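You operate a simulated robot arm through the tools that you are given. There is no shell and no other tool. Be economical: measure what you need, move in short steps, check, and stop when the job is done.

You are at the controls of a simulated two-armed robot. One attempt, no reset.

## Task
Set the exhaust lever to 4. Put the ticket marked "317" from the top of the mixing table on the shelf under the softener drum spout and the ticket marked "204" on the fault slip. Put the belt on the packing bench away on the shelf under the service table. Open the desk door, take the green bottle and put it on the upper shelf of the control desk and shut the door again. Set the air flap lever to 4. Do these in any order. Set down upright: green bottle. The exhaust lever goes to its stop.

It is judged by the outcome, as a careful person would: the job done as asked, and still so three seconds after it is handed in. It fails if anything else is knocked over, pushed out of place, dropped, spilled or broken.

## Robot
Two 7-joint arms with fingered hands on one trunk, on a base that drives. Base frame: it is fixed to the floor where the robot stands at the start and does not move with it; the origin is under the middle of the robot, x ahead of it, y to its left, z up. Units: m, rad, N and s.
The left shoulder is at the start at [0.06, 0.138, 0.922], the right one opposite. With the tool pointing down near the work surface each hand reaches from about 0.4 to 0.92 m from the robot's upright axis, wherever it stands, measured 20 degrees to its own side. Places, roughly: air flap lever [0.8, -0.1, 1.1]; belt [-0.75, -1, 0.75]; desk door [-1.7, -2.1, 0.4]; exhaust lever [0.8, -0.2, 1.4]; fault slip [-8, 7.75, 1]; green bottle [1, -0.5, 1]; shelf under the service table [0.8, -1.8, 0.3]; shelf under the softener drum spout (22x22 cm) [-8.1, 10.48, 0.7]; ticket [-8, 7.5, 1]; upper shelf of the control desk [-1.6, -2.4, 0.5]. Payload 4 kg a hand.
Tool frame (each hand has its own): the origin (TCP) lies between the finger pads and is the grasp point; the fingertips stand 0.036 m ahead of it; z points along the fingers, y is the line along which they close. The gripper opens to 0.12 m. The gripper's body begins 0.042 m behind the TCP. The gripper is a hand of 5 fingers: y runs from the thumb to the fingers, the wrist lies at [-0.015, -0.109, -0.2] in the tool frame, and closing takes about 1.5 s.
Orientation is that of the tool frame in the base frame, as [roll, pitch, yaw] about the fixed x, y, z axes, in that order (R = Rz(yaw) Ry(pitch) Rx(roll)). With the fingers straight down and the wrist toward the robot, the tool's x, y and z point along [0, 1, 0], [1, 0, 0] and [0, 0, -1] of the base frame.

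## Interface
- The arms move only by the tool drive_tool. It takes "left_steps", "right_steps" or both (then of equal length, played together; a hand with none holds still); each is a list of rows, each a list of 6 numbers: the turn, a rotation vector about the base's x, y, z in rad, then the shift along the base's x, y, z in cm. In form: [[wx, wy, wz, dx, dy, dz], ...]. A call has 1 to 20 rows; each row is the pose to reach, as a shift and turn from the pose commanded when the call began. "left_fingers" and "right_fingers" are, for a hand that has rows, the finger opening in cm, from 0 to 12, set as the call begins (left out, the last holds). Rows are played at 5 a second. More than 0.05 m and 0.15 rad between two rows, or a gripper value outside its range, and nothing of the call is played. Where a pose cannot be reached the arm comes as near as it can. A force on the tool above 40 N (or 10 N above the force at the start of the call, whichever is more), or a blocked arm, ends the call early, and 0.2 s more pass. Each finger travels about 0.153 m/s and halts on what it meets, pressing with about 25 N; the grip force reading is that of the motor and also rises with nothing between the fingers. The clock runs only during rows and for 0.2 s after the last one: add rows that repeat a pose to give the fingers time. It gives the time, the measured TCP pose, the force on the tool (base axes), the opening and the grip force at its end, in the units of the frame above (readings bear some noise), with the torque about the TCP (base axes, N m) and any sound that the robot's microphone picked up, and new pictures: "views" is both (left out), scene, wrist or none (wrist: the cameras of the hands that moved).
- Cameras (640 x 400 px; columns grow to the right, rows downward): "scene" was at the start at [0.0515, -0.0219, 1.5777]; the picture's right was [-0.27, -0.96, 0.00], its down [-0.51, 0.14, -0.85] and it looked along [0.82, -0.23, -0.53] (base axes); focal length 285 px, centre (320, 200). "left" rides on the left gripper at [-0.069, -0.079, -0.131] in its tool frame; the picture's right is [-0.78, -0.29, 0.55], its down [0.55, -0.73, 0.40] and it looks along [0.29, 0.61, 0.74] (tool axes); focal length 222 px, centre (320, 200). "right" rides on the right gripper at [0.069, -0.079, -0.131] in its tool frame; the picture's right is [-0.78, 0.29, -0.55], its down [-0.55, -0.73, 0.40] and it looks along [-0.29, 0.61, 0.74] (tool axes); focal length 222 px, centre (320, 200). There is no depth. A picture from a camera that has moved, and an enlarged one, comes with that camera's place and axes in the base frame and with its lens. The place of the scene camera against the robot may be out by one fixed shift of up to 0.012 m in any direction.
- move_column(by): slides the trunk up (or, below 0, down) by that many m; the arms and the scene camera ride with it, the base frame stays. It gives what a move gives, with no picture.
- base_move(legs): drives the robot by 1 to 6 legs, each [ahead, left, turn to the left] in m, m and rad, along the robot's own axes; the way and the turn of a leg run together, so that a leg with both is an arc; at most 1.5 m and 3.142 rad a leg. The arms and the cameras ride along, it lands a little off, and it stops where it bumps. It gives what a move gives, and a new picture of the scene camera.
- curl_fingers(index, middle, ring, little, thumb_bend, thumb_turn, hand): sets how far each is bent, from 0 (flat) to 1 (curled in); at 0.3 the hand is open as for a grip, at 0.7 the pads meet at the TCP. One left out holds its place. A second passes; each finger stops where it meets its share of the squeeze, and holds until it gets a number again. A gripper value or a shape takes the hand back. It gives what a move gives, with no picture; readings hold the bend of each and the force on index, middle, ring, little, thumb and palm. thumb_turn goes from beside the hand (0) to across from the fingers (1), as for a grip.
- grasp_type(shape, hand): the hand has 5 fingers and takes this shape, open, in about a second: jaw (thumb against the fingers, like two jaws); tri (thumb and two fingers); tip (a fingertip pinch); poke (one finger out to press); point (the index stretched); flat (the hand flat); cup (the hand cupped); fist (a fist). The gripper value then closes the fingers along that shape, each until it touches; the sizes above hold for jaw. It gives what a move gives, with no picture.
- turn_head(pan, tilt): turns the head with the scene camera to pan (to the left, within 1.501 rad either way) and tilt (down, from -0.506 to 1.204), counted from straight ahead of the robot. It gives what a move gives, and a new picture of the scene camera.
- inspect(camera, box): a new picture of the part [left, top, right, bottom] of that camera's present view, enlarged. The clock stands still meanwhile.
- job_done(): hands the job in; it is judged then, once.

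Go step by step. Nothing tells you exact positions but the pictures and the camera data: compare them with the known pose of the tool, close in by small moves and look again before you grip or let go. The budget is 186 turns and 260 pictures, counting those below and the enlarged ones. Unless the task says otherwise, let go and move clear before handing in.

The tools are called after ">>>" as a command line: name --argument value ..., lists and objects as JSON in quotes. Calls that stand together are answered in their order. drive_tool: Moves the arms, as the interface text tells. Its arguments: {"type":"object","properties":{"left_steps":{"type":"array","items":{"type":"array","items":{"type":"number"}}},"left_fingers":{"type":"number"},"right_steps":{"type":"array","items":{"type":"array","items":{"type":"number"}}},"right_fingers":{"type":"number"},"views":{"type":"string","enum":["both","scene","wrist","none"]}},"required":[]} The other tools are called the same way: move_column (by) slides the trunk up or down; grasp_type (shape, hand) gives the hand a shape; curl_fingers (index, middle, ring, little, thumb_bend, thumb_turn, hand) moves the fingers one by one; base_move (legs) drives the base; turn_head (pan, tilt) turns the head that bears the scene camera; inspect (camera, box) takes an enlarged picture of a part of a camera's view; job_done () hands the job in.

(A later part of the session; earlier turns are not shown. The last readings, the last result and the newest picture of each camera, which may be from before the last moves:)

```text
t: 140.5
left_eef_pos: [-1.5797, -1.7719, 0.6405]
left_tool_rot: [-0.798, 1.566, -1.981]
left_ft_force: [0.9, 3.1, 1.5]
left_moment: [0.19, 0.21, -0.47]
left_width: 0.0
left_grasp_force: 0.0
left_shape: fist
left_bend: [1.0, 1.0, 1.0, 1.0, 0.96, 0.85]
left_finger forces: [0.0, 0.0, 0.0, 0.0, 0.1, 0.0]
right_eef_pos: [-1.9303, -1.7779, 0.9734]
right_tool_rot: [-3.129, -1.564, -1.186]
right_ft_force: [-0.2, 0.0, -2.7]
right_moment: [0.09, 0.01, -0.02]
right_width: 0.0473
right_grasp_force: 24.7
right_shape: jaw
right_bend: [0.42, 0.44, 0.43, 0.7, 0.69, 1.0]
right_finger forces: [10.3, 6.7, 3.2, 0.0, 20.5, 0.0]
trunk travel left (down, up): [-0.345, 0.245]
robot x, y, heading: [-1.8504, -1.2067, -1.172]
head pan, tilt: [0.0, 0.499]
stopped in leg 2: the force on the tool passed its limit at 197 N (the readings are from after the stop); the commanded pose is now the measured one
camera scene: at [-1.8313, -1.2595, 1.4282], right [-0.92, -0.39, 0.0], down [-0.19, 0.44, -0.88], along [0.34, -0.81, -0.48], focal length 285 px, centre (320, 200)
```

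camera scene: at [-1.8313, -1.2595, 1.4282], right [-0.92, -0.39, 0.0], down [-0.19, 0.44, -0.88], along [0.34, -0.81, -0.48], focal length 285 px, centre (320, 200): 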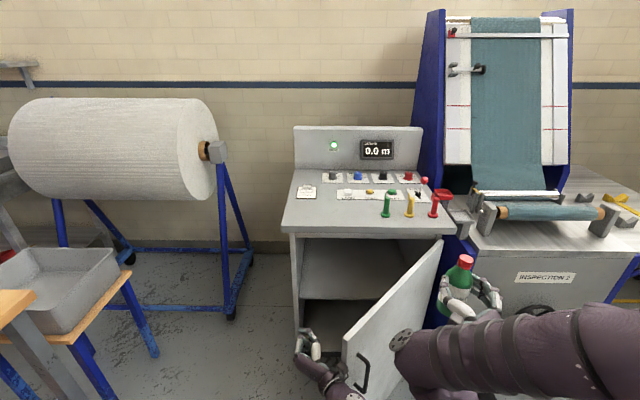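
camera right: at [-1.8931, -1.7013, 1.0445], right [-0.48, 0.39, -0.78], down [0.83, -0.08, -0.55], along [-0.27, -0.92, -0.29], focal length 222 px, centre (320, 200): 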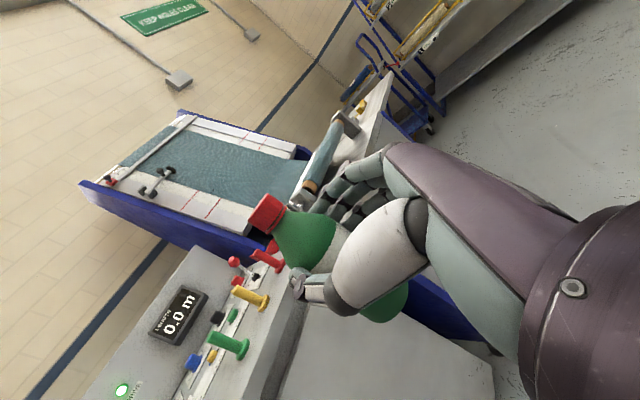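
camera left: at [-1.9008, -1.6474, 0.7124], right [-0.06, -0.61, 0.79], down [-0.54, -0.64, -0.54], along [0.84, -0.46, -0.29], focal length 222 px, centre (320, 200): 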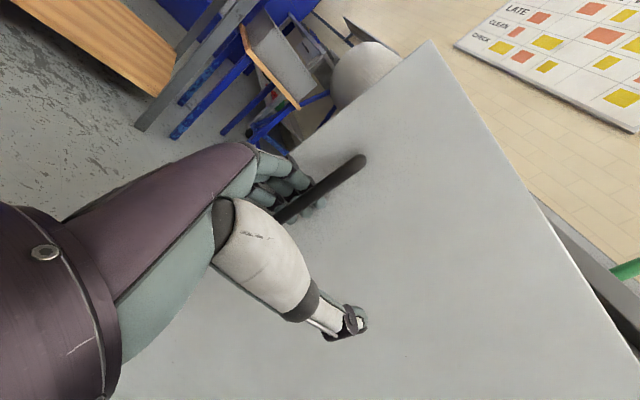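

The push met the door too abruptly; the door itself looks fine and slightly further open. Now in contact, I push on in short gentle legs.

>>> base_move --legs '[[0, -0.04, 0], [0, -0.04, 0], [0, -0.04, 0]]'

```text
t: 141.2
left_eef_pos: [-1.5813, -1.7698, 0.6409]
left_tool_rot: [0.056, 1.563, -1.117]
left_ft_force: [2.9, 7.5, 5.7]
left_moment: [0.51, 0.56, -1.24]
left_width: 0.0002
left_grasp_force: 0.1
left_shape: fist
left_bend: [1.0, 1.0, 1.0, 1.0, 0.96, 0.85]
left_finger forces: [0.0, 0.1, 0.0, 0.0, 0.0, 0.0]
right_eef_pos: [-1.9335, -1.779, 0.9718]
right_tool_rot: [-3.102, -1.561, -1.212]
right_ft_force: [0.3, 0.1, -2.9]
right_moment: [0.11, 0.01, -0.01]
right_width: 0.0476
right_grasp_force: 25.2
right_shape: jaw
right_bend: [0.42, 0.44, 0.43, 0.7, 0.69, 1.0]
right_finger forces: [10.4, 6.7, 3.3, 0.1, 20.5, 0.0]
trunk travel left (down, up): [-0.345, 0.245]
robot x, y, heading: [-1.8603, -1.207, -1.171]
head pan, tilt: [0.0, 0.499]
stopped in leg 1: the force on the tool passed its limit at 70 N (the readings are from after the stop); the commanded pose is now the measured one
camera scene: at [-1.8359, -1.2602, 1.4282], right [-0.92, -0.39, 0.0], down [-0.19, 0.44, -0.88], along [0.34, -0.81, -0.48], focal length 285 px, centre (320, 200)
```

scene: 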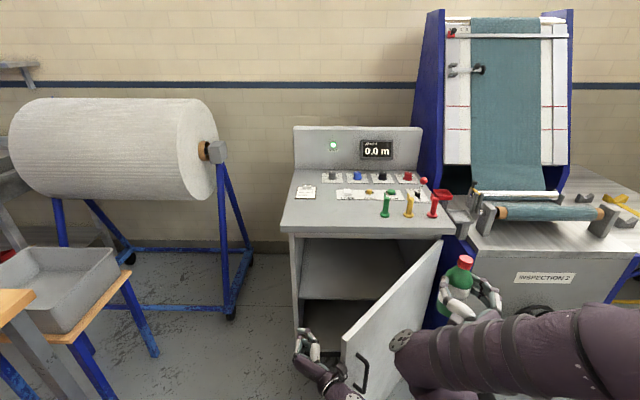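

>>> inspect --camera "left" --box '[0, 0, 640, 400]'

>>> turn_head --pan 0.0 --tilt 1.0

```text
1.00 times, centred on (320, 200) of left (not enlarged: the box is as wide or as high as the picture)
camera zoom: at [-1.7048, -1.678, 0.7106], right [-0.06, -0.61, 0.79], down [-0.52, -0.65, -0.55], along [0.85, -0.44, -0.28], focal length 222 px, centre (320, 200)
```

zoom: 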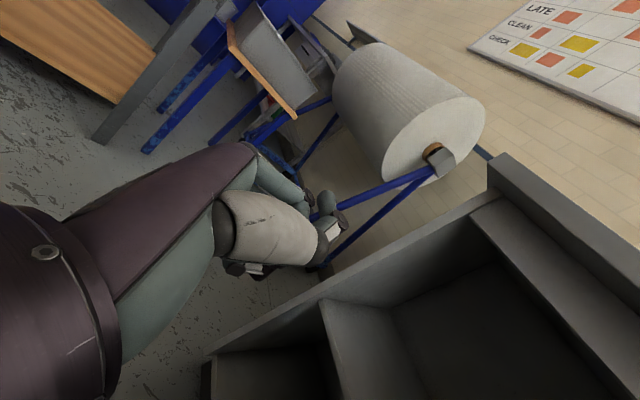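

```text
t: 142.1
left_eef_pos: [-1.5798, -1.7699, 0.6408]
left_tool_rot: [-0.093, 1.564, -1.267]
left_ft_force: [6.1, 15.5, 7.0]
left_moment: [0.76, 0.67, -2.48]
left_width: 0.0
left_grasp_force: 0.2
left_shape: fist
left_bend: [1.0, 1.0, 1.0, 1.0, 0.96, 0.85]
left_finger forces: [0.1, 0.0, 0.0, 0.0, 0.0, 0.0]
right_eef_pos: [-1.9337, -1.7785, 0.9744]
right_tool_rot: [-3.088, -1.563, -1.227]
right_ft_force: [0.5, -0.1, -2.8]
right_moment: [0.07, 0.0, 0.0]
right_width: 0.0474
right_grasp_force: 24.7
right_shape: jaw
right_bend: [0.42, 0.44, 0.43, 0.7, 0.69, 1.0]
right_finger forces: [10.4, 6.7, 3.2, 0.1, 20.5, 0.0]
trunk travel left (down, up): [-0.345, 0.245]
robot x, y, heading: [-1.8552, -1.2068, -1.167]
head pan, tilt: [0.0, 1.0]
camera scene: at [-1.8442, -1.2403, 1.3872], right [-0.92, -0.39, 0.0], down [-0.33, 0.77, -0.54], along [0.21, -0.5, -0.84], focal length 285 px, centre (320, 200)
```

scene: 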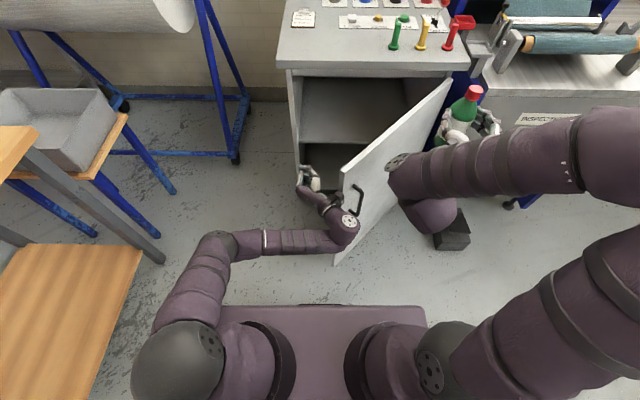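

>>> inspect --camera "scene" --box '[270, 120, 480, 270]'

```text
2.67 times, centred on (375, 195) of scene
camera zoom: at [-1.8442, -1.2403, 1.3872], right [-0.92, -0.39, 0.0], down [-0.33, 0.77, -0.54], along [0.21, -0.5, -0.84], focal length 760 px, centre (173, 213)
```

zoom: 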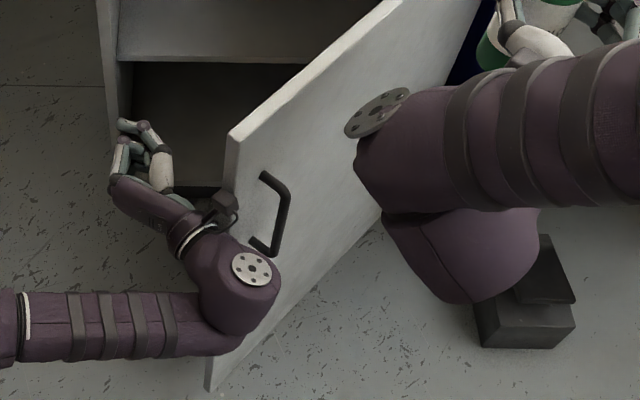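

The wrist bulge sits outside the door while the hand is inside, so the door edge is trapped between them. I back off to the left, reach further forward so the whole wrist is inside, then push right gently.

>>> base_move --legs '[[0, 0.13, 0]]'

>>> drive_tool --left_steps '[[0, 0, 0, 1.8, -4.2, 0], [0, 0, 0, 3.6, -8.4, 0], [0, 0, 0, 5.4, -12.6, 0], [0, 0, 0, 7.2, -16.8, 0], [0, 0, 0, 7.2, -16.8, 0]]' --views "scene"

```text
t: 143.4
left_eef_pos: [-1.4612, -1.7201, 0.6397]
left_tool_rot: [0.141, 1.565, -1.031]
left_ft_force: [0.3, 0.1, 0.7]
left_moment: [0.0, 0.0, 0.01]
left_width: 0.0
left_grasp_force: 0.1
left_shape: fist
left_bend: [1.0, 1.0, 1.0, 1.0, 0.96, 0.85]
left_finger forces: [0.0, 0.1, 0.1, 0.1, 0.0, 0.0]
right_eef_pos: [-1.8146, -1.7301, 0.9729]
right_tool_rot: [-3.094, -1.561, -1.219]
right_ft_force: [-0.6, -0.3, -2.8]
right_moment: [0.08, 0.01, 0.02]
right_width: 0.0474
right_grasp_force: 24.5
right_shape: jaw
right_bend: [0.42, 0.44, 0.43, 0.7, 0.69, 1.0]
right_finger forces: [10.4, 6.8, 3.2, 0.1, 20.6, 0.0]
trunk travel left (down, up): [-0.345, 0.245]
robot x, y, heading: [-1.7381, -1.1603, -1.175]
head pan, tilt: [0.0, 1.0]
camera scene: at [-1.7261, -1.1915, 1.3871], right [-0.92, -0.39, 0.0], down [-0.33, 0.77, -0.54], along [0.21, -0.5, -0.84], focal length 285 px, centre (320, 200)
```

scene: 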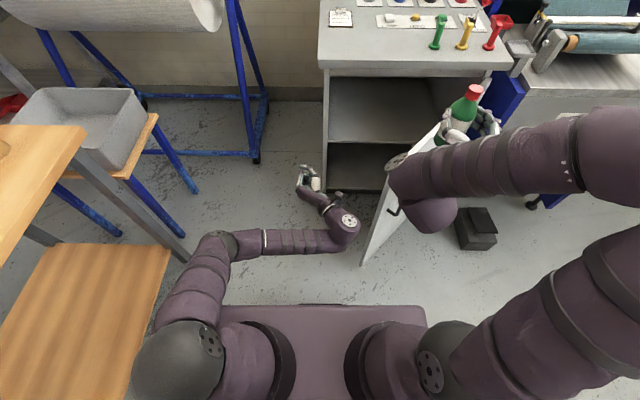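

```text
t: 144.6
left_eef_pos: [-1.3917, -1.8892, 0.6388]
left_tool_rot: [-0.255, 1.566, -1.429]
left_ft_force: [0.0, -0.5, 0.9]
left_moment: [0.0, -0.02, 0.02]
left_width: 0.0001
left_grasp_force: 0.1
left_shape: fist
left_bend: [1.0, 1.0, 1.0, 1.0, 0.96, 0.85]
left_finger forces: [0.0, 0.0, 0.1, 0.0, 0.0, 0.0]
right_eef_pos: [-1.8158, -1.7301, 0.973]
right_tool_rot: [3.082, -1.563, -1.112]
right_ft_force: [-0.3, -0.5, -2.4]
right_moment: [0.07, 0.06, 0.02]
right_width: 0.0475
right_grasp_force: 24.9
right_shape: jaw
right_bend: [0.42, 0.44, 0.43, 0.7, 0.69, 1.0]
right_finger forces: [10.4, 6.7, 3.2, 0.0, 20.5, 0.0]
trunk travel left (down, up): [-0.345, 0.245]
robot x, y, heading: [-1.7367, -1.1601, -1.165]
head pan, tilt: [0.0, 1.0]
camera scene: at [-1.7264, -1.1918, 1.3871], right [-0.92, -0.39, 0.0], down [-0.33, 0.77, -0.54], along [0.21, -0.5, -0.84], focal length 285 px, centre (320, 200)
```

scene: 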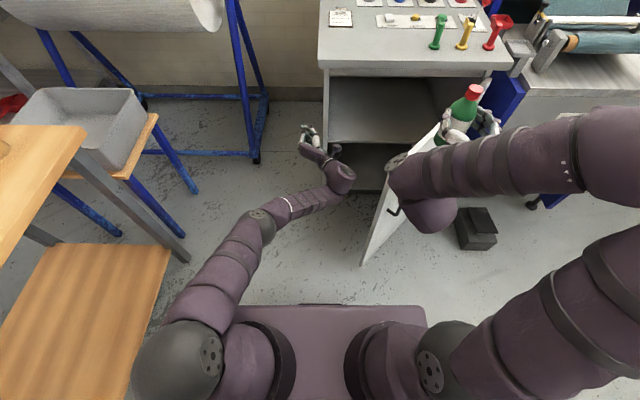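

Now the wrist is inside the door. I push right in small legs.

>>> base_move --legs '[[0, -0.1, 0], [0, -0.05, 0], [0, -0.05, 0], [0, -0.05, 0], [0, -0.05, 0]]'

```text
t: 147.9
left_eef_pos: [-1.6655, -2.0058, 0.6395]
left_tool_rot: [0.155, 1.566, -1.017]
left_ft_force: [0.6, -0.6, -0.3]
left_moment: [-0.04, 0.01, 0.01]
left_width: 0.0
left_grasp_force: 0.1
left_shape: fist
left_bend: [1.0, 1.0, 1.0, 1.0, 0.96, 0.85]
left_finger forces: [0.0, 0.0, 0.1, 0.0, 0.0, 0.0]
right_eef_pos: [-2.0893, -1.8452, 0.9721]
right_tool_rot: [-2.721, -1.561, -1.592]
right_ft_force: [0.5, -0.5, -3.4]
right_moment: [0.09, 0.04, -0.01]
right_width: 0.0474
right_grasp_force: 25.5
right_shape: jaw
right_bend: [0.42, 0.44, 0.43, 0.7, 0.69, 1.0]
right_finger forces: [10.4, 6.6, 3.1, 0.0, 20.4, 0.0]
trunk travel left (down, up): [-0.345, 0.245]
robot x, y, heading: [-2.0089, -1.2715, -1.17]
head pan, tilt: [0.0, 1.0]
camera scene: at [-2.0009, -1.3082, 1.3871], right [-0.92, -0.39, 0.0], down [-0.33, 0.78, -0.54], along [0.21, -0.5, -0.84], focal length 285 px, centre (320, 200)
```

scene: 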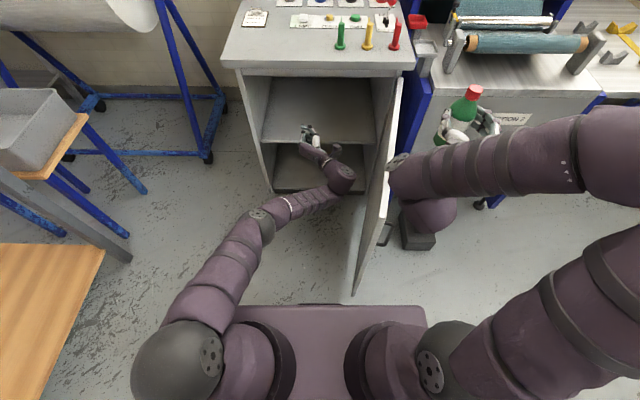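

The door is near 88°. I push it a bit further, then withdraw the arm to the left and back.

>>> base_move --legs '[[0, -0.06, 0], [0, -0.06, 0]]'

```text
t: 149.4
left_eef_pos: [-1.7756, -2.0518, 0.6399]
left_tool_rot: [-0.008, 1.566, -1.184]
left_ft_force: [1.7, 0.4, -0.8]
left_moment: [0.0, -0.01, 0.02]
left_width: 0.0
left_grasp_force: 0.0
left_shape: fist
left_bend: [1.0, 1.0, 1.0, 1.0, 0.96, 0.85]
left_finger forces: [0.0, 0.1, 0.1, 0.0, 0.1, 0.0]
right_eef_pos: [-2.2008, -1.8921, 0.9725]
right_tool_rot: [-2.977, -1.562, -1.337]
right_ft_force: [0.0, 0.1, -2.5]
right_moment: [0.1, 0.01, 0.0]
right_width: 0.0477
right_grasp_force: 24.5
right_shape: jaw
right_bend: [0.42, 0.44, 0.43, 0.7, 0.69, 1.0]
right_finger forces: [10.4, 6.6, 3.3, 0.0, 20.6, 0.0]
trunk travel left (down, up): [-0.345, 0.245]
robot x, y, heading: [-2.1188, -1.3182, -1.176]
head pan, tilt: [0.0, 1.0]
camera scene: at [-2.1107, -1.3547, 1.3871], right [-0.92, -0.39, 0.0], down [-0.33, 0.78, -0.54], along [0.21, -0.5, -0.84], focal length 285 px, centre (320, 200)
```

scene: 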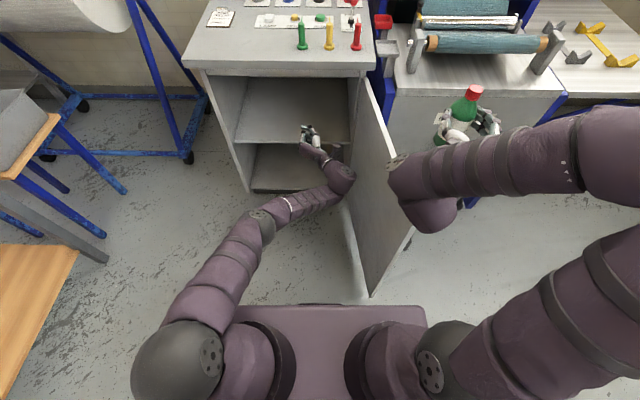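

The door is past 90°. I move left off the door, retract the left arm, and lower the trunk for the shelf (board at about z 0.475).

>>> base_move --legs '[[0, 0.34, 0]]'

>>> drive_tool --left_steps '[[0, 0, 0, -1.5, 3.8, 0], [0, 0, 0, -3, 7.6, 0], [0, 0, 0, -4.5, 11.4, 0], [0, 0, 0, -4, 16, 0], [0, 0, 0, -2.5, 20.5, 0], [0, 0, 0, -1, 25, 0], [0, 0, 0, 0.5, 29, 0]]' --views "none"

>>> move_column --by -0.3

>>> turn_head --pan -0.15 --tilt 0.6

```text
t: 151.7
left_eef_pos: [-1.4582, -1.9177, 0.6407]
left_tool_rot: [0.191, 1.566, -0.984]
left_ft_force: [-0.3, 0.6, 0.0]
left_moment: [0.02, 0.0, -0.03]
left_width: 0.0001
left_grasp_force: 0.2
left_shape: fist
left_bend: [1.0, 1.0, 1.0, 1.0, 0.96, 0.85]
left_finger forces: [0.0, 0.0, 0.1, 0.0, 0.0, 0.0]
right_eef_pos: [-1.8819, -1.7575, 0.9734]
right_tool_rot: [2.986, -1.562, -1.019]
right_ft_force: [-0.4, 0.1, -3.1]
right_moment: [0.08, 0.03, 0.0]
right_width: 0.0473
right_grasp_force: 24.8
right_shape: jaw
right_bend: [0.42, 0.44, 0.43, 0.7, 0.69, 1.0]
right_finger forces: [10.4, 6.7, 3.1, 0.1, 20.5, 0.1]
trunk travel left (down, up): [-0.345, 0.245]
robot x, y, heading: [-1.8009, -1.1863, -1.173]
head pan, tilt: [0.0, 1.0]
camera scene: at [-1.7912, -1.2201, 1.3871], right [-0.92, -0.39, 0.0], down [-0.33, 0.78, -0.54], along [0.21, -0.5, -0.84], focal length 285 px, centre (320, 200)
```

scene: 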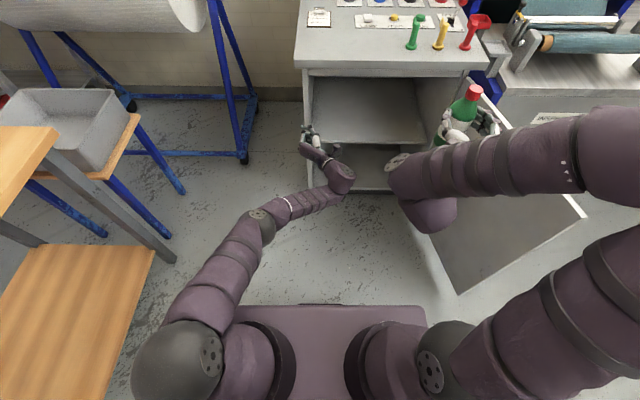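

```text
t: 153.2
left_eef_pos: [-1.4522, -1.628, 0.6406]
left_tool_rot: [0.065, 1.567, -1.111]
left_ft_force: [-0.1, 0.2, 0.0]
left_moment: [0.0, 0.01, -0.03]
left_width: 0.0
left_grasp_force: 0.1
left_shape: fist
left_bend: [1.0, 1.0, 1.0, 1.0, 0.96, 0.85]
left_finger forces: [0.0, 0.0, 0.0, 0.0, 0.0, 0.0]
right_eef_pos: [-1.8819, -1.7571, 0.9719]
right_tool_rot: [3.064, -1.561, -1.097]
right_ft_force: [-0.5, 0.2, -3.8]
right_moment: [0.09, 0.0, -0.03]
right_width: 0.0473
right_grasp_force: 24.8
right_shape: jaw
right_bend: [0.42, 0.44, 0.43, 0.7, 0.69, 1.0]
right_finger forces: [10.5, 6.7, 3.1, 0.0, 20.4, 0.1]
trunk travel left (down, up): [-0.345, 0.245]
robot x, y, heading: [-1.7985, -1.1884, -1.17]
head pan, tilt: [0.0, 1.0]
```

```text
t: 156.2
left_eef_pos: [-1.4473, -1.63, 0.3463]
left_tool_rot: [-0.295, 1.554, -1.462]
left_ft_force: [0.2, 0.2, -0.2]
left_moment: [-0.02, -0.02, 0.0]
left_width: 0.0
left_grasp_force: 0.0
left_shape: fist
left_bend: [1.0, 1.0, 1.0, 1.0, 0.96, 0.85]
left_finger forces: [0.0, 0.0, 0.0, 0.0, 0.0, 0.0]
right_eef_pos: [-1.883, -1.7567, 0.6742]
right_tool_rot: [-2.967, -1.564, -1.349]
right_ft_force: [-0.2, -0.4, -2.3]
right_moment: [0.09, 0.03, 0.01]
right_width: 0.0472
right_grasp_force: 25.6
right_shape: jaw
right_bend: [0.42, 0.44, 0.43, 0.7, 0.69, 1.0]
right_finger forces: [10.4, 6.7, 3.2, 0.0, 20.4, 0.0]
trunk travel left (down, up): [-0.045, 0.545]
robot x, y, heading: [-1.8017, -1.1884, -1.174]
head pan, tilt: [0.0, 1.0]
```

```text
t: 157.1
left_eef_pos: [-1.4471, -1.631, 0.3464]
left_tool_rot: [-0.327, 1.554, -1.494]
left_ft_force: [-0.9, -0.3, 0.8]
left_moment: [0.0, -0.01, 0.0]
left_width: 0.0
left_grasp_force: 0.0
left_shape: fist
left_bend: [1.0, 1.0, 1.0, 1.0, 0.96, 0.85]
left_finger forces: [0.1, 0.0, 0.0, 0.1, 0.0, 0.1]
right_eef_pos: [-1.8832, -1.7576, 0.6741]
right_tool_rot: [3.109, -1.566, -1.142]
right_ft_force: [0.4, 0.9, -3.8]
right_moment: [0.08, 0.0, 0.02]
right_width: 0.0473
right_grasp_force: 24.9
right_shape: jaw
right_bend: [0.42, 0.44, 0.43, 0.7, 0.69, 1.0]
right_finger forces: [10.5, 6.7, 3.1, 0.1, 20.4, 0.1]
trunk travel left (down, up): [-0.045, 0.545]
robot x, y, heading: [-1.8013, -1.1883, -1.174]
head pan, tilt: [-0.15, 0.6]
camera scene: at [-1.7972, -1.2403, 1.1192], right [-0.97, -0.25, 0.0], down [-0.14, 0.55, -0.83], along [0.2, -0.8, -0.56], focal length 285 px, centre (320, 200)
```

scene: 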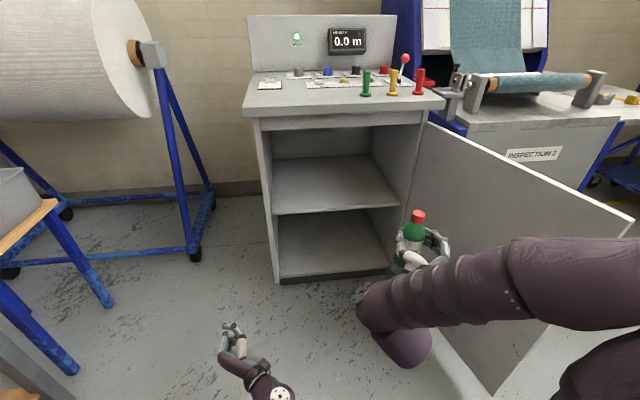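

The door now stands wide open at about 115°. I drive forward 0.24 m and then reach in with the bottle.

>>> base_move --legs '[[0.24, 0.0, 0]]'

>>> drive_tool --right_steps '[[0, 0, 0, 3.6, -2.5, -1], [0, 0, 0, 6.5, -5.5, -2], [0, 0, 0, 8.1, -9.2, -3], [0, 0, 0, 9.7, -12.9, -3], [0, 0, 0, 11.3, -16.6, -3], [0, 0, 0, 12.9, -20.3, -3], [0, 0, 0, 12.9, -20.3, -3]]'

```text
t: 158.9
left_eef_pos: [-1.3544, -1.8485, 0.3465]
left_tool_rot: [-0.327, 1.555, -1.49]
left_ft_force: [-0.2, 0.3, -0.4]
left_moment: [0.03, -0.01, 0.03]
left_width: 0.0
left_grasp_force: 0.1
left_shape: fist
left_bend: [1.0, 1.0, 1.0, 1.0, 0.96, 0.85]
left_finger forces: [0.0, 0.0, 0.1, 0.0, 0.0, 0.0]
right_eef_pos: [-1.7878, -1.9765, 0.6737]
right_tool_rot: [-3.08, -1.562, -1.232]
right_ft_force: [-0.1, 0.5, -3.1]
right_moment: [0.09, 0.01, 0.02]
right_width: 0.0475
right_grasp_force: 25.2
right_shape: jaw
right_bend: [0.42, 0.44, 0.43, 0.7, 0.69, 1.0]
right_finger forces: [10.4, 6.8, 3.1, 0.1, 20.3, 0.0]
trunk travel left (down, up): [-0.045, 0.545]
robot x, y, heading: [-1.7103, -1.4032, -1.171]
head pan, tilt: [-0.15, 0.6]
camera scene: at [-1.7047, -1.4594, 1.1191], right [-0.97, -0.25, 0.0], down [-0.14, 0.55, -0.83], along [0.2, -0.8, -0.56], focal length 285 px, centre (320, 200)
```

scene: 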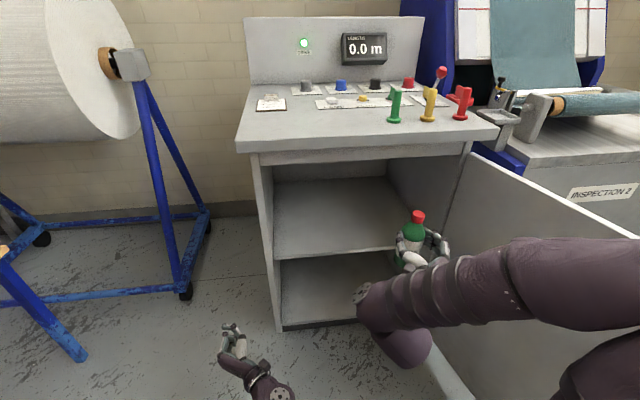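

```text
t: 160.5
left_eef_pos: [-1.3538, -1.8491, 0.3456]
left_tool_rot: [-0.304, 1.554, -1.465]
left_ft_force: [-0.3, 0.7, 0.0]
left_moment: [-0.01, -0.01, 0.02]
left_width: 0.0003
left_grasp_force: 0.0
left_shape: fist
left_bend: [1.0, 1.0, 1.0, 1.0, 0.96, 0.85]
left_finger forces: [0.1, 0.0, 0.1, 0.0, 0.1, 0.0]
right_eef_pos: [-1.6615, -2.1815, 0.643]
right_tool_rot: [3.082, -1.563, -1.111]
right_ft_force: [-0.3, 0.0, -2.8]
right_moment: [0.08, -0.01, -0.02]
right_width: 0.0472
right_grasp_force: 24.5
right_shape: jaw
right_bend: [0.42, 0.44, 0.43, 0.7, 0.69, 1.0]
right_finger forces: [10.4, 6.7, 3.2, 0.0, 20.4, 0.1]
trunk travel left (down, up): [-0.045, 0.545]
robot x, y, heading: [-1.7078, -1.4055, -1.176]
head pan, tilt: [-0.15, 0.6]
camera scene: at [-1.7041, -1.46, 1.1191], right [-0.97, -0.25, 0.0], down [-0.14, 0.55, -0.82], along [0.2, -0.8, -0.57], focal length 285 px, centre (320, 200)
camera right: at [-1.6386, -2.0288, 0.713], right [-0.48, 0.4, -0.78], down [0.83, -0.08, -0.55], along [-0.28, -0.91, -0.29], focal length 222 px, centre (320, 200)
```

scene: 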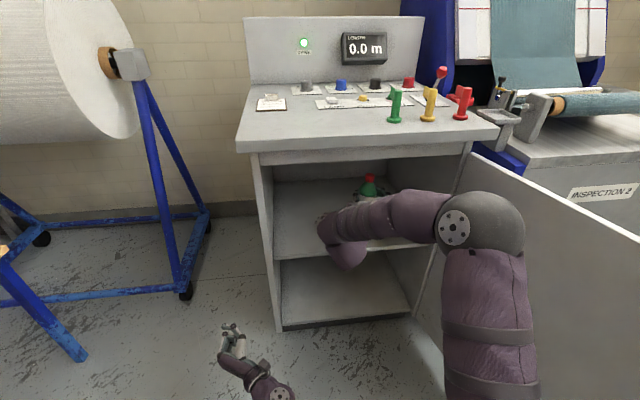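
right: 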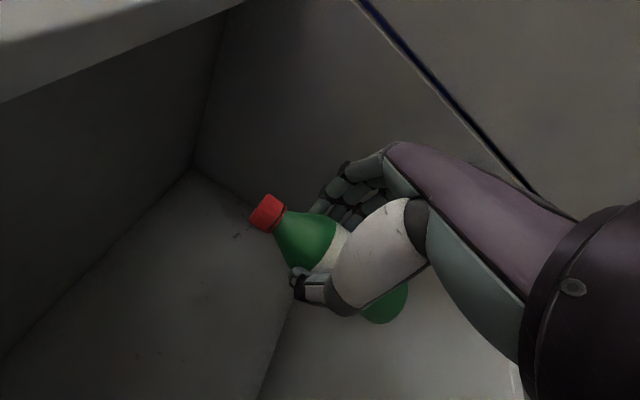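

The bottle is inside the opening above the shelf. I go 6 cm deeper and lower it near the board.

>>> drive_tool --right_steps '[[0, 0, 0, 1.2, -2.8, 0], [0, 0, 0, 2.3, -5.5, 0], [0, 0, 0, 2.3, -5.5, -2.5], [0, 0, 0, 2.3, -5.5, -5], [0, 0, 0, 2.3, -5.5, -6.5], [0, 0, 0, 2.3, -5.5, -6.5]]'

```text
t: 161.9
left_eef_pos: [-1.3537, -1.8475, 0.3465]
left_tool_rot: [-0.329, 1.555, -1.491]
left_ft_force: [-0.6, 1.1, -0.6]
left_moment: [0.01, -0.01, 0.03]
left_width: 0.0001
left_grasp_force: 0.2
left_shape: fist
left_bend: [1.0, 1.0, 1.0, 1.0, 0.96, 0.85]
left_finger forces: [0.0, 0.0, 0.0, 0.0, 0.0, 0.1]
right_eef_pos: [-1.6362, -2.2357, 0.578]
right_tool_rot: [3.006, -1.563, -1.036]
right_ft_force: [-0.1, -0.3, -1.9]
right_moment: [0.07, -0.03, 0.02]
right_width: 0.0473
right_grasp_force: 25.1
right_shape: jaw
right_bend: [0.42, 0.44, 0.43, 0.7, 0.69, 1.0]
right_finger forces: [10.4, 6.6, 3.2, 0.1, 20.3, 0.0]
trunk travel left (down, up): [-0.045, 0.545]
robot x, y, heading: [-1.7125, -1.4058, -1.17]
head pan, tilt: [-0.15, 0.6]
camera scene: at [-1.7041, -1.46, 1.1191], right [-0.97, -0.25, 0.0], down [-0.14, 0.55, -0.82], along [0.2, -0.8, -0.57], focal length 285 px, centre (320, 200)
camera right: at [-1.6131, -2.0836, 0.6473], right [-0.48, 0.4, -0.78], down [0.83, -0.08, -0.55], along [-0.28, -0.91, -0.29], focal length 222 px, centre (320, 200)
```

scene: 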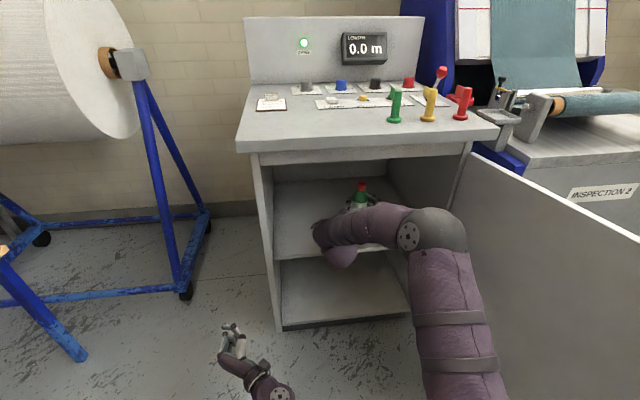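
right: 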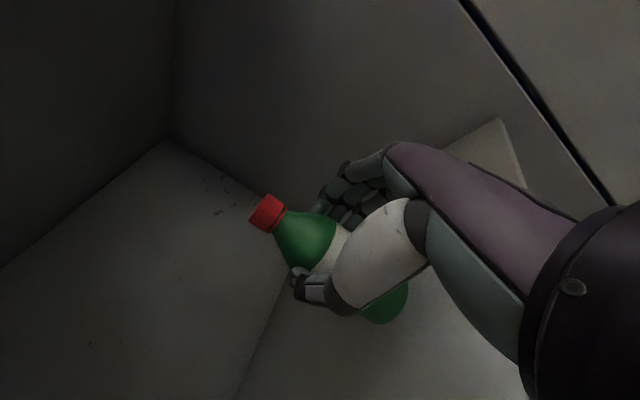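

Lowering in small steps to feel the shelf.

>>> drive_tool --right_steps '[[0, 0, 0, 0, 0, -0.4], [0, 0, 0, 0, 0, -0.8], [0, 0, 0, 0, 0, -1.2]]' --views "wrist"

```text
t: 162.7
left_eef_pos: [-1.3543, -1.8487, 0.3456]
left_tool_rot: [-0.231, 1.555, -1.394]
left_ft_force: [-0.5, -1.0, 0.7]
left_moment: [0.02, 0.0, -0.02]
left_width: 0.0
left_grasp_force: 0.1
left_shape: fist
left_bend: [1.0, 1.0, 1.0, 1.0, 0.96, 0.85]
left_finger forces: [0.0, 0.1, 0.0, 0.1, 0.0, 0.0]
right_eef_pos: [-1.6354, -2.2348, 0.5661]
right_tool_rot: [3.115, -1.562, -1.144]
right_ft_force: [0.0, 0.3, -3.2]
right_moment: [0.09, -0.01, 0.01]
right_width: 0.0474
right_grasp_force: 25.0
right_shape: jaw
right_bend: [0.42, 0.44, 0.43, 0.7, 0.69, 1.0]
right_finger forces: [10.3, 6.7, 3.2, 0.1, 20.3, 0.0]
trunk travel left (down, up): [-0.045, 0.545]
robot x, y, heading: [-1.7102, -1.4058, -1.173]
head pan, tilt: [-0.15, 0.6]
camera right: at [-1.6135, -2.0829, 0.6358], right [-0.48, 0.4, -0.78], down [0.83, -0.08, -0.55], along [-0.28, -0.91, -0.29], focal length 222 px, centre (320, 200)
```

right: 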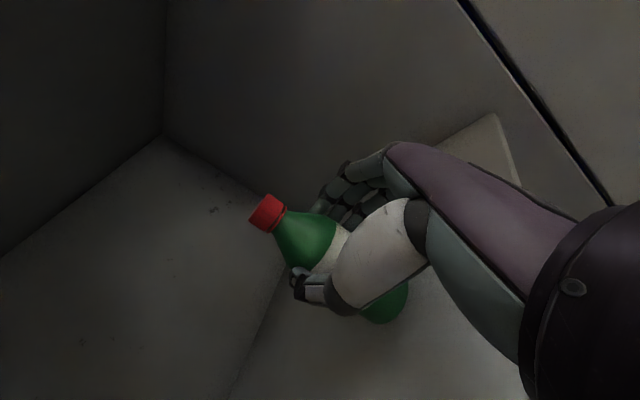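

>>> drive_tool --right_steps '[[0, 0, 0, 0, 0, -0.3], [0, 0, 0, 0, 0, -0.6], [0, 0, 0, 0, 0, -0.9]]' --views "none"

```text
t: 163.5
left_eef_pos: [-1.3543, -1.8481, 0.3451]
left_tool_rot: [-0.318, 1.553, -1.481]
left_ft_force: [-1.0, 1.1, -0.1]
left_moment: [-0.05, 0.0, -0.03]
left_width: 0.0001
left_grasp_force: 0.1
left_shape: fist
left_bend: [1.0, 1.0, 1.0, 1.0, 0.96, 0.85]
left_finger forces: [0.1, 0.1, 0.0, 0.1, 0.1, 0.0]
right_eef_pos: [-1.6356, -2.2335, 0.5559]
right_tool_rot: [-3.042, -1.563, -1.273]
right_ft_force: [-0.6, 0.3, -2.7]
right_moment: [0.1, -0.01, 0.02]
right_width: 0.0474
right_grasp_force: 24.9
right_shape: jaw
right_bend: [0.42, 0.44, 0.43, 0.7, 0.69, 1.0]
right_finger forces: [10.5, 6.6, 3.2, 0.0, 20.3, 0.1]
trunk travel left (down, up): [-0.045, 0.545]
robot x, y, heading: [-1.7111, -1.4034, -1.171]
head pan, tilt: [-0.15, 0.6]
```

Still no contact at z 0.556; I lower further in small steps.

>>> drive_tool --right_steps '[[0, 0, 0, 0, 0, -0.3], [0, 0, 0, 0, 0, -0.6], [0, 0, 0, 0, 0, -0.9], [0, 0, 0, 0, 0, -1.2]]' --views "wrist"

```text
t: 164.5
left_eef_pos: [-1.3531, -1.8477, 0.3464]
left_tool_rot: [-0.309, 1.553, -1.471]
left_ft_force: [0.3, -0.6, 1.0]
left_moment: [0.01, 0.0, -0.01]
left_width: 0.0001
left_grasp_force: 0.0
left_shape: fist
left_bend: [1.0, 1.0, 1.0, 1.0, 0.96, 0.85]
left_finger forces: [0.0, 0.0, 0.1, 0.0, 0.0, 0.1]
right_eef_pos: [-1.6347, -2.2349, 0.549]
right_tool_rot: [-0.076, -1.57, 2.046]
right_ft_force: [-1.2, 1.3, 17.2]
right_moment: [-0.62, 0.29, -0.06]
right_width: 0.0473
right_grasp_force: 24.7
right_shape: jaw
right_bend: [0.42, 0.44, 0.44, 0.7, 0.69, 1.0]
right_finger forces: [14.2, 6.2, 2.8, 0.0, 20.9, 0.0]
trunk travel left (down, up): [-0.045, 0.545]
robot x, y, heading: [-1.7116, -1.4027, -1.167]
head pan, tilt: [-0.15, 0.6]
camera right: at [-1.6131, -2.0816, 0.6177], right [-0.48, 0.39, -0.78], down [0.83, -0.08, -0.55], along [-0.28, -0.92, -0.29], focal length 222 px, centre (320, 200)
```

right: 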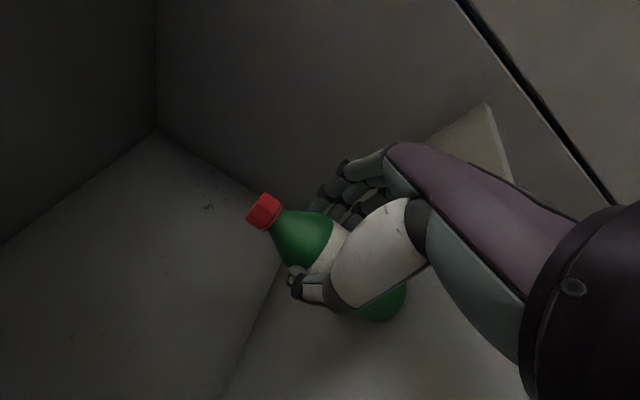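

Contact with the shelf is made (17 N). I ease up slightly, open the hand and look.

>>> drive_tool --right_steps '[[0, 0, 0, 0, 0, 0.4], [0, 0, 0, 0, 0, 0.4]]' --views "none"

>>> drive_tool --right_steps '[[0, 0, 0, 0, 0, 0], [0, 0, 0, 0, 0, 0], [0, 0, 0, 0, 0, 0], [0, 0, 0, 0, 0, 0], [0, 0, 0, 0, 0, 0]]' --right_fingers 10 --views "wrist"

```text
t: 165.1
left_eef_pos: [-1.3553, -1.8477, 0.3448]
left_tool_rot: [-0.346, 1.554, -1.51]
left_ft_force: [-0.4, -0.2, 1.0]
left_moment: [0.02, -0.01, 0.02]
left_width: 0.0
left_grasp_force: 0.0
left_shape: fist
left_bend: [1.0, 1.0, 1.0, 1.0, 0.96, 0.85]
left_finger forces: [0.1, 0.0, 0.1, 0.0, 0.1, 0.0]
right_eef_pos: [-1.6368, -2.2333, 0.5494]
right_tool_rot: [-3.073, -1.565, -1.242]
right_ft_force: [-0.4, 1.3, 13.3]
right_moment: [-0.52, 0.23, -0.09]
right_width: 0.0472
right_grasp_force: 25.4
right_shape: jaw
right_bend: [0.42, 0.44, 0.43, 0.7, 0.69, 1.0]
right_finger forces: [13.8, 6.4, 3.0, 0.0, 20.8, 0.0]
trunk travel left (down, up): [-0.045, 0.545]
robot x, y, heading: [-1.7063, -1.4049, -1.173]
head pan, tilt: [-0.15, 0.6]
```

```text
t: 166.3
left_eef_pos: [-1.3542, -1.8485, 0.3458]
left_tool_rot: [-0.345, 1.554, -1.508]
left_ft_force: [-0.5, 0.1, -0.2]
left_moment: [0.0, -0.04, 0.02]
left_width: 0.0001
left_grasp_force: 0.0
left_shape: fist
left_bend: [1.0, 1.0, 1.0, 1.0, 0.96, 0.85]
left_finger forces: [0.0, 0.1, 0.0, 0.1, 0.0, 0.1]
right_eef_pos: [-1.636, -2.2341, 0.5479]
right_tool_rot: [2.95, -1.562, -0.979]
right_ft_force: [0.5, 0.1, 0.2]
right_moment: [0.02, 0.02, 0.02]
right_width: 0.0998
right_grasp_force: 0.0
right_shape: jaw
right_bend: [0.32, 0.34, 0.33, 0.47, 0.39, 0.98]
right_finger forces: [0.0, 0.0, 0.0, 0.0, 0.1, 0.1]
trunk travel left (down, up): [-0.045, 0.545]
robot x, y, heading: [-1.7145, -1.4052, -1.172]
head pan, tilt: [-0.15, 0.6]
camera right: at [-1.6132, -2.0817, 0.6183], right [-0.48, 0.4, -0.78], down [0.83, -0.08, -0.55], along [-0.28, -0.91, -0.29], focal length 222 px, centre (320, 200)
```

right: 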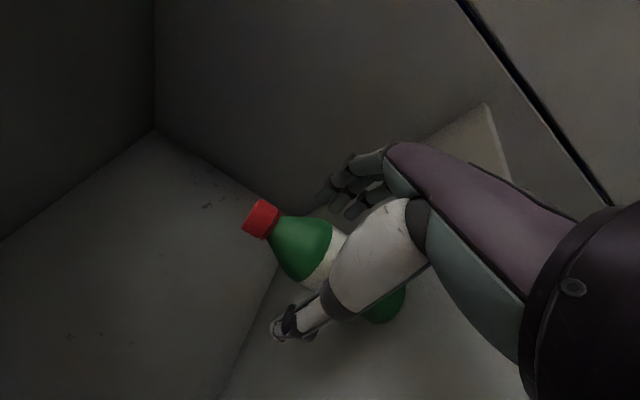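

The bottle stands free on the shelf. I withdraw the hand straight back.

>>> drive_tool --right_steps '[[0, 0, 0, -1.2, 2.8, 0], [0, 0, 0, -2.8, 6.5, 0], [0, 0, 0, -4.4, 10.2, 0], [0, 0, 0, -6, 14, 0], [0, 0, 0, -7.6, 17.7, 0], [0, 0, 0, -9.2, 21.4, 3]]'

```text
refused: row 6 steps farther than a row can; nothing moved
```

>>> drive_tool --right_steps '[[0, 0, 0, -1.2, 2.8, 0], [0, 0, 0, -2.8, 6.5, 0], [0, 0, 0, -4.4, 10.2, 0], [0, 0, 0, -6, 14, 0], [0, 0, 0, -7.6, 17.7, 0], [0, 0, 0, -9.2, 21.4, 0]]'

```text
t: 167.7
left_eef_pos: [-1.3547, -1.8478, 0.3455]
left_tool_rot: [-0.389, 1.555, -1.552]
left_ft_force: [0.8, 0.9, 0.1]
left_moment: [0.0, 0.03, -0.02]
left_width: 0.0001
left_grasp_force: 0.0
left_shape: fist
left_bend: [1.0, 1.0, 1.0, 1.0, 0.96, 0.85]
left_finger forces: [0.0, 0.0, 0.0, 0.0, 0.0, 0.1]
right_eef_pos: [-1.7268, -2.0188, 0.5478]
right_tool_rot: [3.063, -1.561, -1.092]
right_ft_force: [0.7, -0.2, -0.1]
right_moment: [0.03, 0.04, 0.04]
right_width: 0.0997
right_grasp_force: 0.1
right_shape: jaw
right_bend: [0.32, 0.34, 0.33, 0.47, 0.39, 0.98]
right_finger forces: [0.0, 0.0, 0.1, 0.0, 0.0, 0.1]
trunk travel left (down, up): [-0.045, 0.545]
robot x, y, heading: [-1.7103, -1.4051, -1.174]
head pan, tilt: [-0.15, 0.6]
camera scene: at [-1.7043, -1.4597, 1.1191], right [-0.97, -0.25, 0.0], down [-0.14, 0.55, -0.83], along [0.2, -0.8, -0.56], focal length 285 px, centre (320, 200)
camera right: at [-1.7049, -1.8681, 0.6187], right [-0.48, 0.4, -0.78], down [0.83, -0.08, -0.55], along [-0.28, -0.91, -0.29], focal length 222 px, centre (320, 200)
```

scene: 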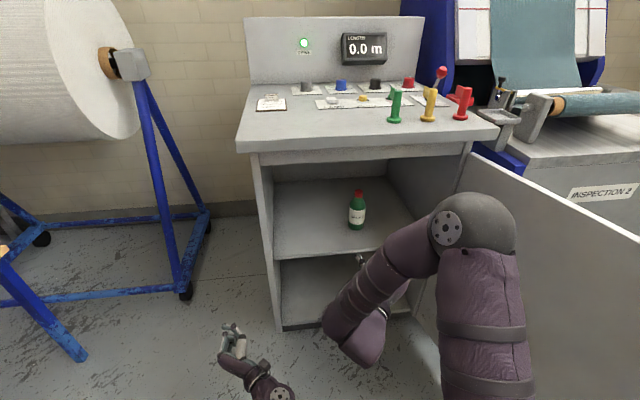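
right: 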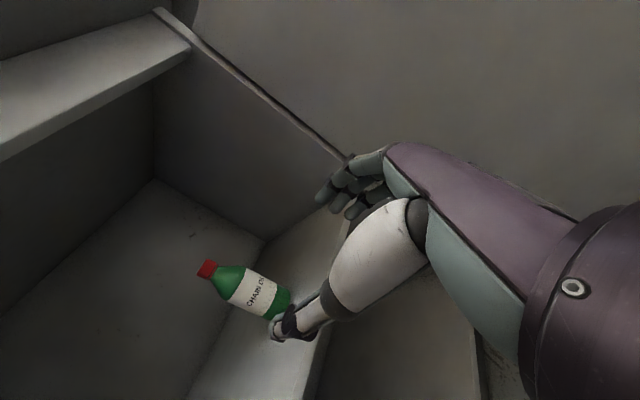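

The bottle stands upright on the upper shelf. To shut the door I drive round to its outer side: back, right past the free edge, then turn to face along the row so the right fist can push it.

>>> grasp_type --hand "right" --shape "fist"

>>> base_move --legs '[[-0.6, 0, 0], [0, -1.4, 0], [0, 0, 1.57]]'

```text
t: 168.6
left_eef_pos: [-1.3537, -1.8484, 0.3456]
left_tool_rot: [-0.336, 1.555, -1.501]
left_ft_force: [1.0, -0.7, -0.1]
left_moment: [0.0, -0.01, 0.0]
left_width: 0.0
left_grasp_force: 0.0
left_shape: fist
left_bend: [1.0, 1.0, 1.0, 1.0, 0.96, 0.85]
left_finger forces: [0.0, 0.0, 0.1, 0.0, 0.0, 0.0]
right_eef_pos: [-1.7261, -2.0203, 0.548]
right_tool_rot: [-3.01, -1.562, -1.304]
right_ft_force: [0.4, -0.2, -0.3]
right_moment: [-0.02, -0.02, 0.01]
right_width: 0.0
right_grasp_force: 0.1
right_shape: fist
right_bend: [1.0, 1.0, 1.0, 1.0, 0.96, 0.85]
right_finger forces: [0.0, 0.0, 0.0, 0.0, 0.0, 0.0]
trunk travel left (down, up): [-0.045, 0.545]
robot x, y, heading: [-1.7072, -1.4022, -1.165]
head pan, tilt: [-0.15, 0.6]
```

```text
t: 182.4
left_eef_pos: [-2.7944, -1.048, 0.3447]
left_tool_rot: [-0.242, 1.552, 0.194]
left_ft_force: [-0.2, 0.2, 0.5]
left_moment: [-0.02, -0.05, 0.04]
left_width: 0.0
left_grasp_force: 0.1
left_shape: fist
left_bend: [1.0, 1.0, 1.0, 1.0, 0.96, 0.85]
left_finger forces: [0.0, 0.0, 0.1, 0.0, 0.1, 0.1]
right_eef_pos: [-2.6113, -1.4146, 0.5476]
right_tool_rot: [-2.888, -1.563, 0.173]
right_ft_force: [-0.1, -0.5, -0.3]
right_moment: [-0.01, 0.0, 0.02]
right_width: 0.0
right_grasp_force: 0.0
right_shape: fist
right_bend: [1.0, 1.0, 1.0, 1.0, 0.96, 0.85]
right_finger forces: [0.0, 0.0, 0.0, 0.0, 0.0, 0.0]
trunk travel left (down, up): [-0.045, 0.545]
robot x, y, heading: [-3.2259, -1.4164, 0.432]
head pan, tilt: [-0.15, 0.6]
camera scene: at [-3.1748, -1.4009, 1.1191], right [0.28, -0.96, 0.0], down [-0.54, -0.16, -0.82], along [0.79, 0.23, -0.57], focal length 285 px, centre (320, 200)
```

scene: 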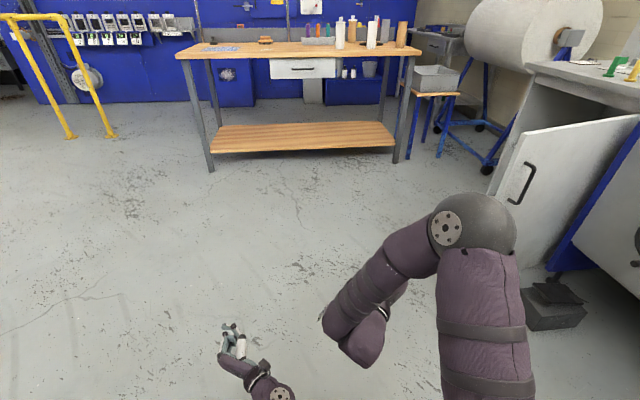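

I am on the door's outer side, facing along the row. I slide right and shift the right fist in line with the door, about 10 cm inside its free edge.

>>> base_move --legs '[[0, -0.45, -0.03]]'

>>> drive_tool --right_steps '[[0, 0, 0, 1.9, -4.5, 2], [0, 0, 0, 3.8, -9, 4], [0, 0, 0, 5.9, -13.5, 5], [0, 0, 0, 5.9, -13.5, 5]]' --views "scene"

```text
t: 185.1
left_eef_pos: [-2.5996, -1.4789, 0.3443]
left_tool_rot: [-0.225, 1.554, 0.179]
left_ft_force: [-0.1, -1.2, 0.6]
left_moment: [0.02, 0.0, -0.02]
left_width: 0.0
left_grasp_force: 0.0
left_shape: fist
left_bend: [1.0, 1.0, 1.0, 1.0, 0.96, 0.85]
left_finger forces: [0.0, 0.0, 0.0, 0.0, 0.1, 0.1]
right_eef_pos: [-2.4282, -1.8539, 0.5481]
right_tool_rot: [2.989, -1.564, 0.548]
right_ft_force: [0.2, 0.8, -0.2]
right_moment: [0.0, 0.02, 0.02]
right_width: 0.0
right_grasp_force: 0.0
right_shape: fist
right_bend: [1.0, 1.0, 1.0, 1.0, 0.96, 0.85]
right_finger forces: [0.1, 0.1, 0.1, 0.0, 0.0, 0.0]
trunk travel left (down, up): [-0.045, 0.545]
robot x, y, heading: [-3.0451, -1.8341, 0.399]
head pan, tilt: [-0.15, 0.6]
camera scene: at [-2.9915, -1.8202, 1.1191], right [0.24, -0.97, 0.0], down [-0.55, -0.14, -0.82], along [0.8, 0.2, -0.57], focal length 285 px, centre (320, 200)
```

scene: 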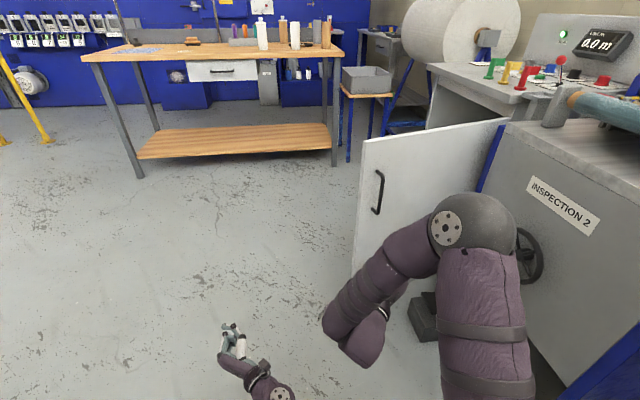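

```text
refused: row 1 steps farther than a row can; nothing moved
```

>>> drive_tool --right_steps '[[0, 0, 0, 1.7, -4, 1], [0, 0, 0, 3.4, -8, 2], [0, 0, 0, 5.1, -12, 3], [0, 0, 0, 5.9, -13.5, 4], [0, 0, 0, 5.9, -13.5, 4]]' --views "both"

```text
t: 186.3
left_eef_pos: [-2.5992, -1.4788, 0.3447]
left_tool_rot: [-0.371, 1.554, 0.033]
left_ft_force: [-0.9, 0.3, 0.4]
left_moment: [0.01, -0.01, -0.01]
left_width: 0.0001
left_grasp_force: 0.2
left_shape: fist
left_bend: [1.0, 1.0, 1.0, 1.0, 0.96, 0.85]
left_finger forces: [0.0, 0.1, 0.0, 0.0, 0.0, 0.1]
right_eef_pos: [-2.3698, -1.9867, 0.5869]
right_tool_rot: [-3.067, -1.564, 0.318]
right_ft_force: [0.4, -0.5, -0.4]
right_moment: [-0.02, -0.01, -0.01]
right_width: 0.0001
right_grasp_force: 0.2
right_shape: fist
right_bend: [1.0, 1.0, 1.0, 1.0, 0.96, 0.85]
right_finger forces: [0.0, 0.1, 0.0, 0.0, 0.0, 0.1]
trunk travel left (down, up): [-0.045, 0.545]
robot x, y, heading: [-3.0458, -1.834, 0.398]
head pan, tilt: [-0.15, 0.6]
camera scene: at [-2.9916, -1.8203, 1.1191], right [0.24, -0.97, 0.0], down [-0.55, -0.14, -0.83], along [0.8, 0.2, -0.57], focal length 285 px, centre (320, 200)
camera right: at [-2.5202, -1.9638, 0.6578], right [-0.4, -0.48, -0.78], down [0.08, 0.83, -0.55], along [0.91, -0.28, -0.29], focal length 222 px, centre (320, 200)
```

scene: 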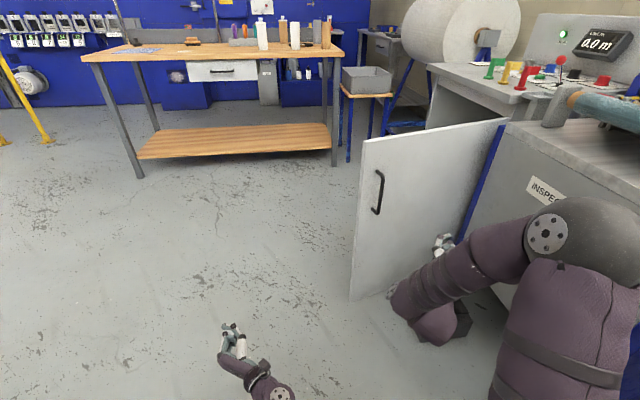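
right: 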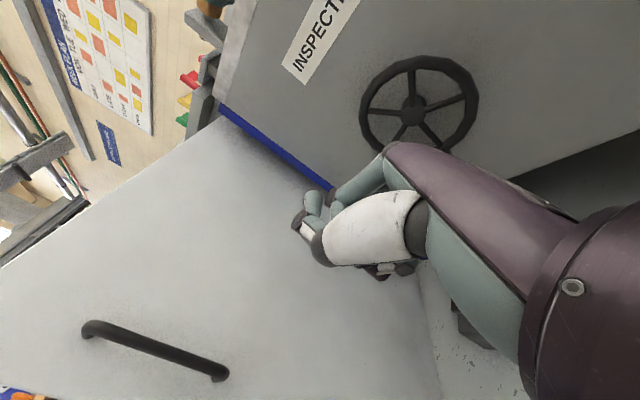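

The fist is in front of the door's outer face. I push forward gently with short legs.

>>> base_move --legs '[[0.13, 0, 0], [0.05, 0, 0], [0.05, 0, 0], [0.05, 0, 0], [0.05, 0, 0], [0.05, 0, 0]]'

```text
t: 190.2
left_eef_pos: [-2.2524, -1.3319, 0.3449]
left_tool_rot: [-0.281, 1.555, 0.126]
left_ft_force: [-0.3, 0.1, 0.2]
left_moment: [-0.02, -0.02, 0.03]
left_width: 0.0001
left_grasp_force: 0.0
left_shape: fist
left_bend: [1.0, 1.0, 1.0, 1.0, 0.96, 0.85]
left_finger forces: [0.1, 0.1, 0.0, 0.0, 0.0, 0.0]
right_eef_pos: [-2.0222, -1.8381, 0.5866]
right_tool_rot: [3.07, -1.561, 0.469]
right_ft_force: [-0.8, 0.4, -0.5]
right_moment: [-0.01, -0.01, -0.02]
right_width: 0.0002
right_grasp_force: 0.0
right_shape: fist
right_bend: [1.0, 1.0, 1.0, 1.0, 0.96, 0.85]
right_finger forces: [0.0, 0.0, 0.1, 0.0, 0.0, 0.0]
trunk travel left (down, up): [-0.045, 0.545]
robot x, y, heading: [-2.7016, -1.6895, 0.399]
head pan, tilt: [-0.15, 0.6]
camera scene: at [-2.6439, -1.6741, 1.1191], right [0.25, -0.97, 0.0], down [-0.55, -0.14, -0.83], along [0.8, 0.2, -0.56], focal length 285 px, centre (320, 200)
```

scene: 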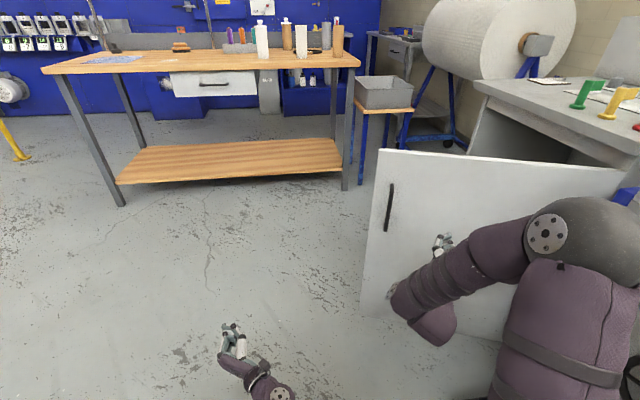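

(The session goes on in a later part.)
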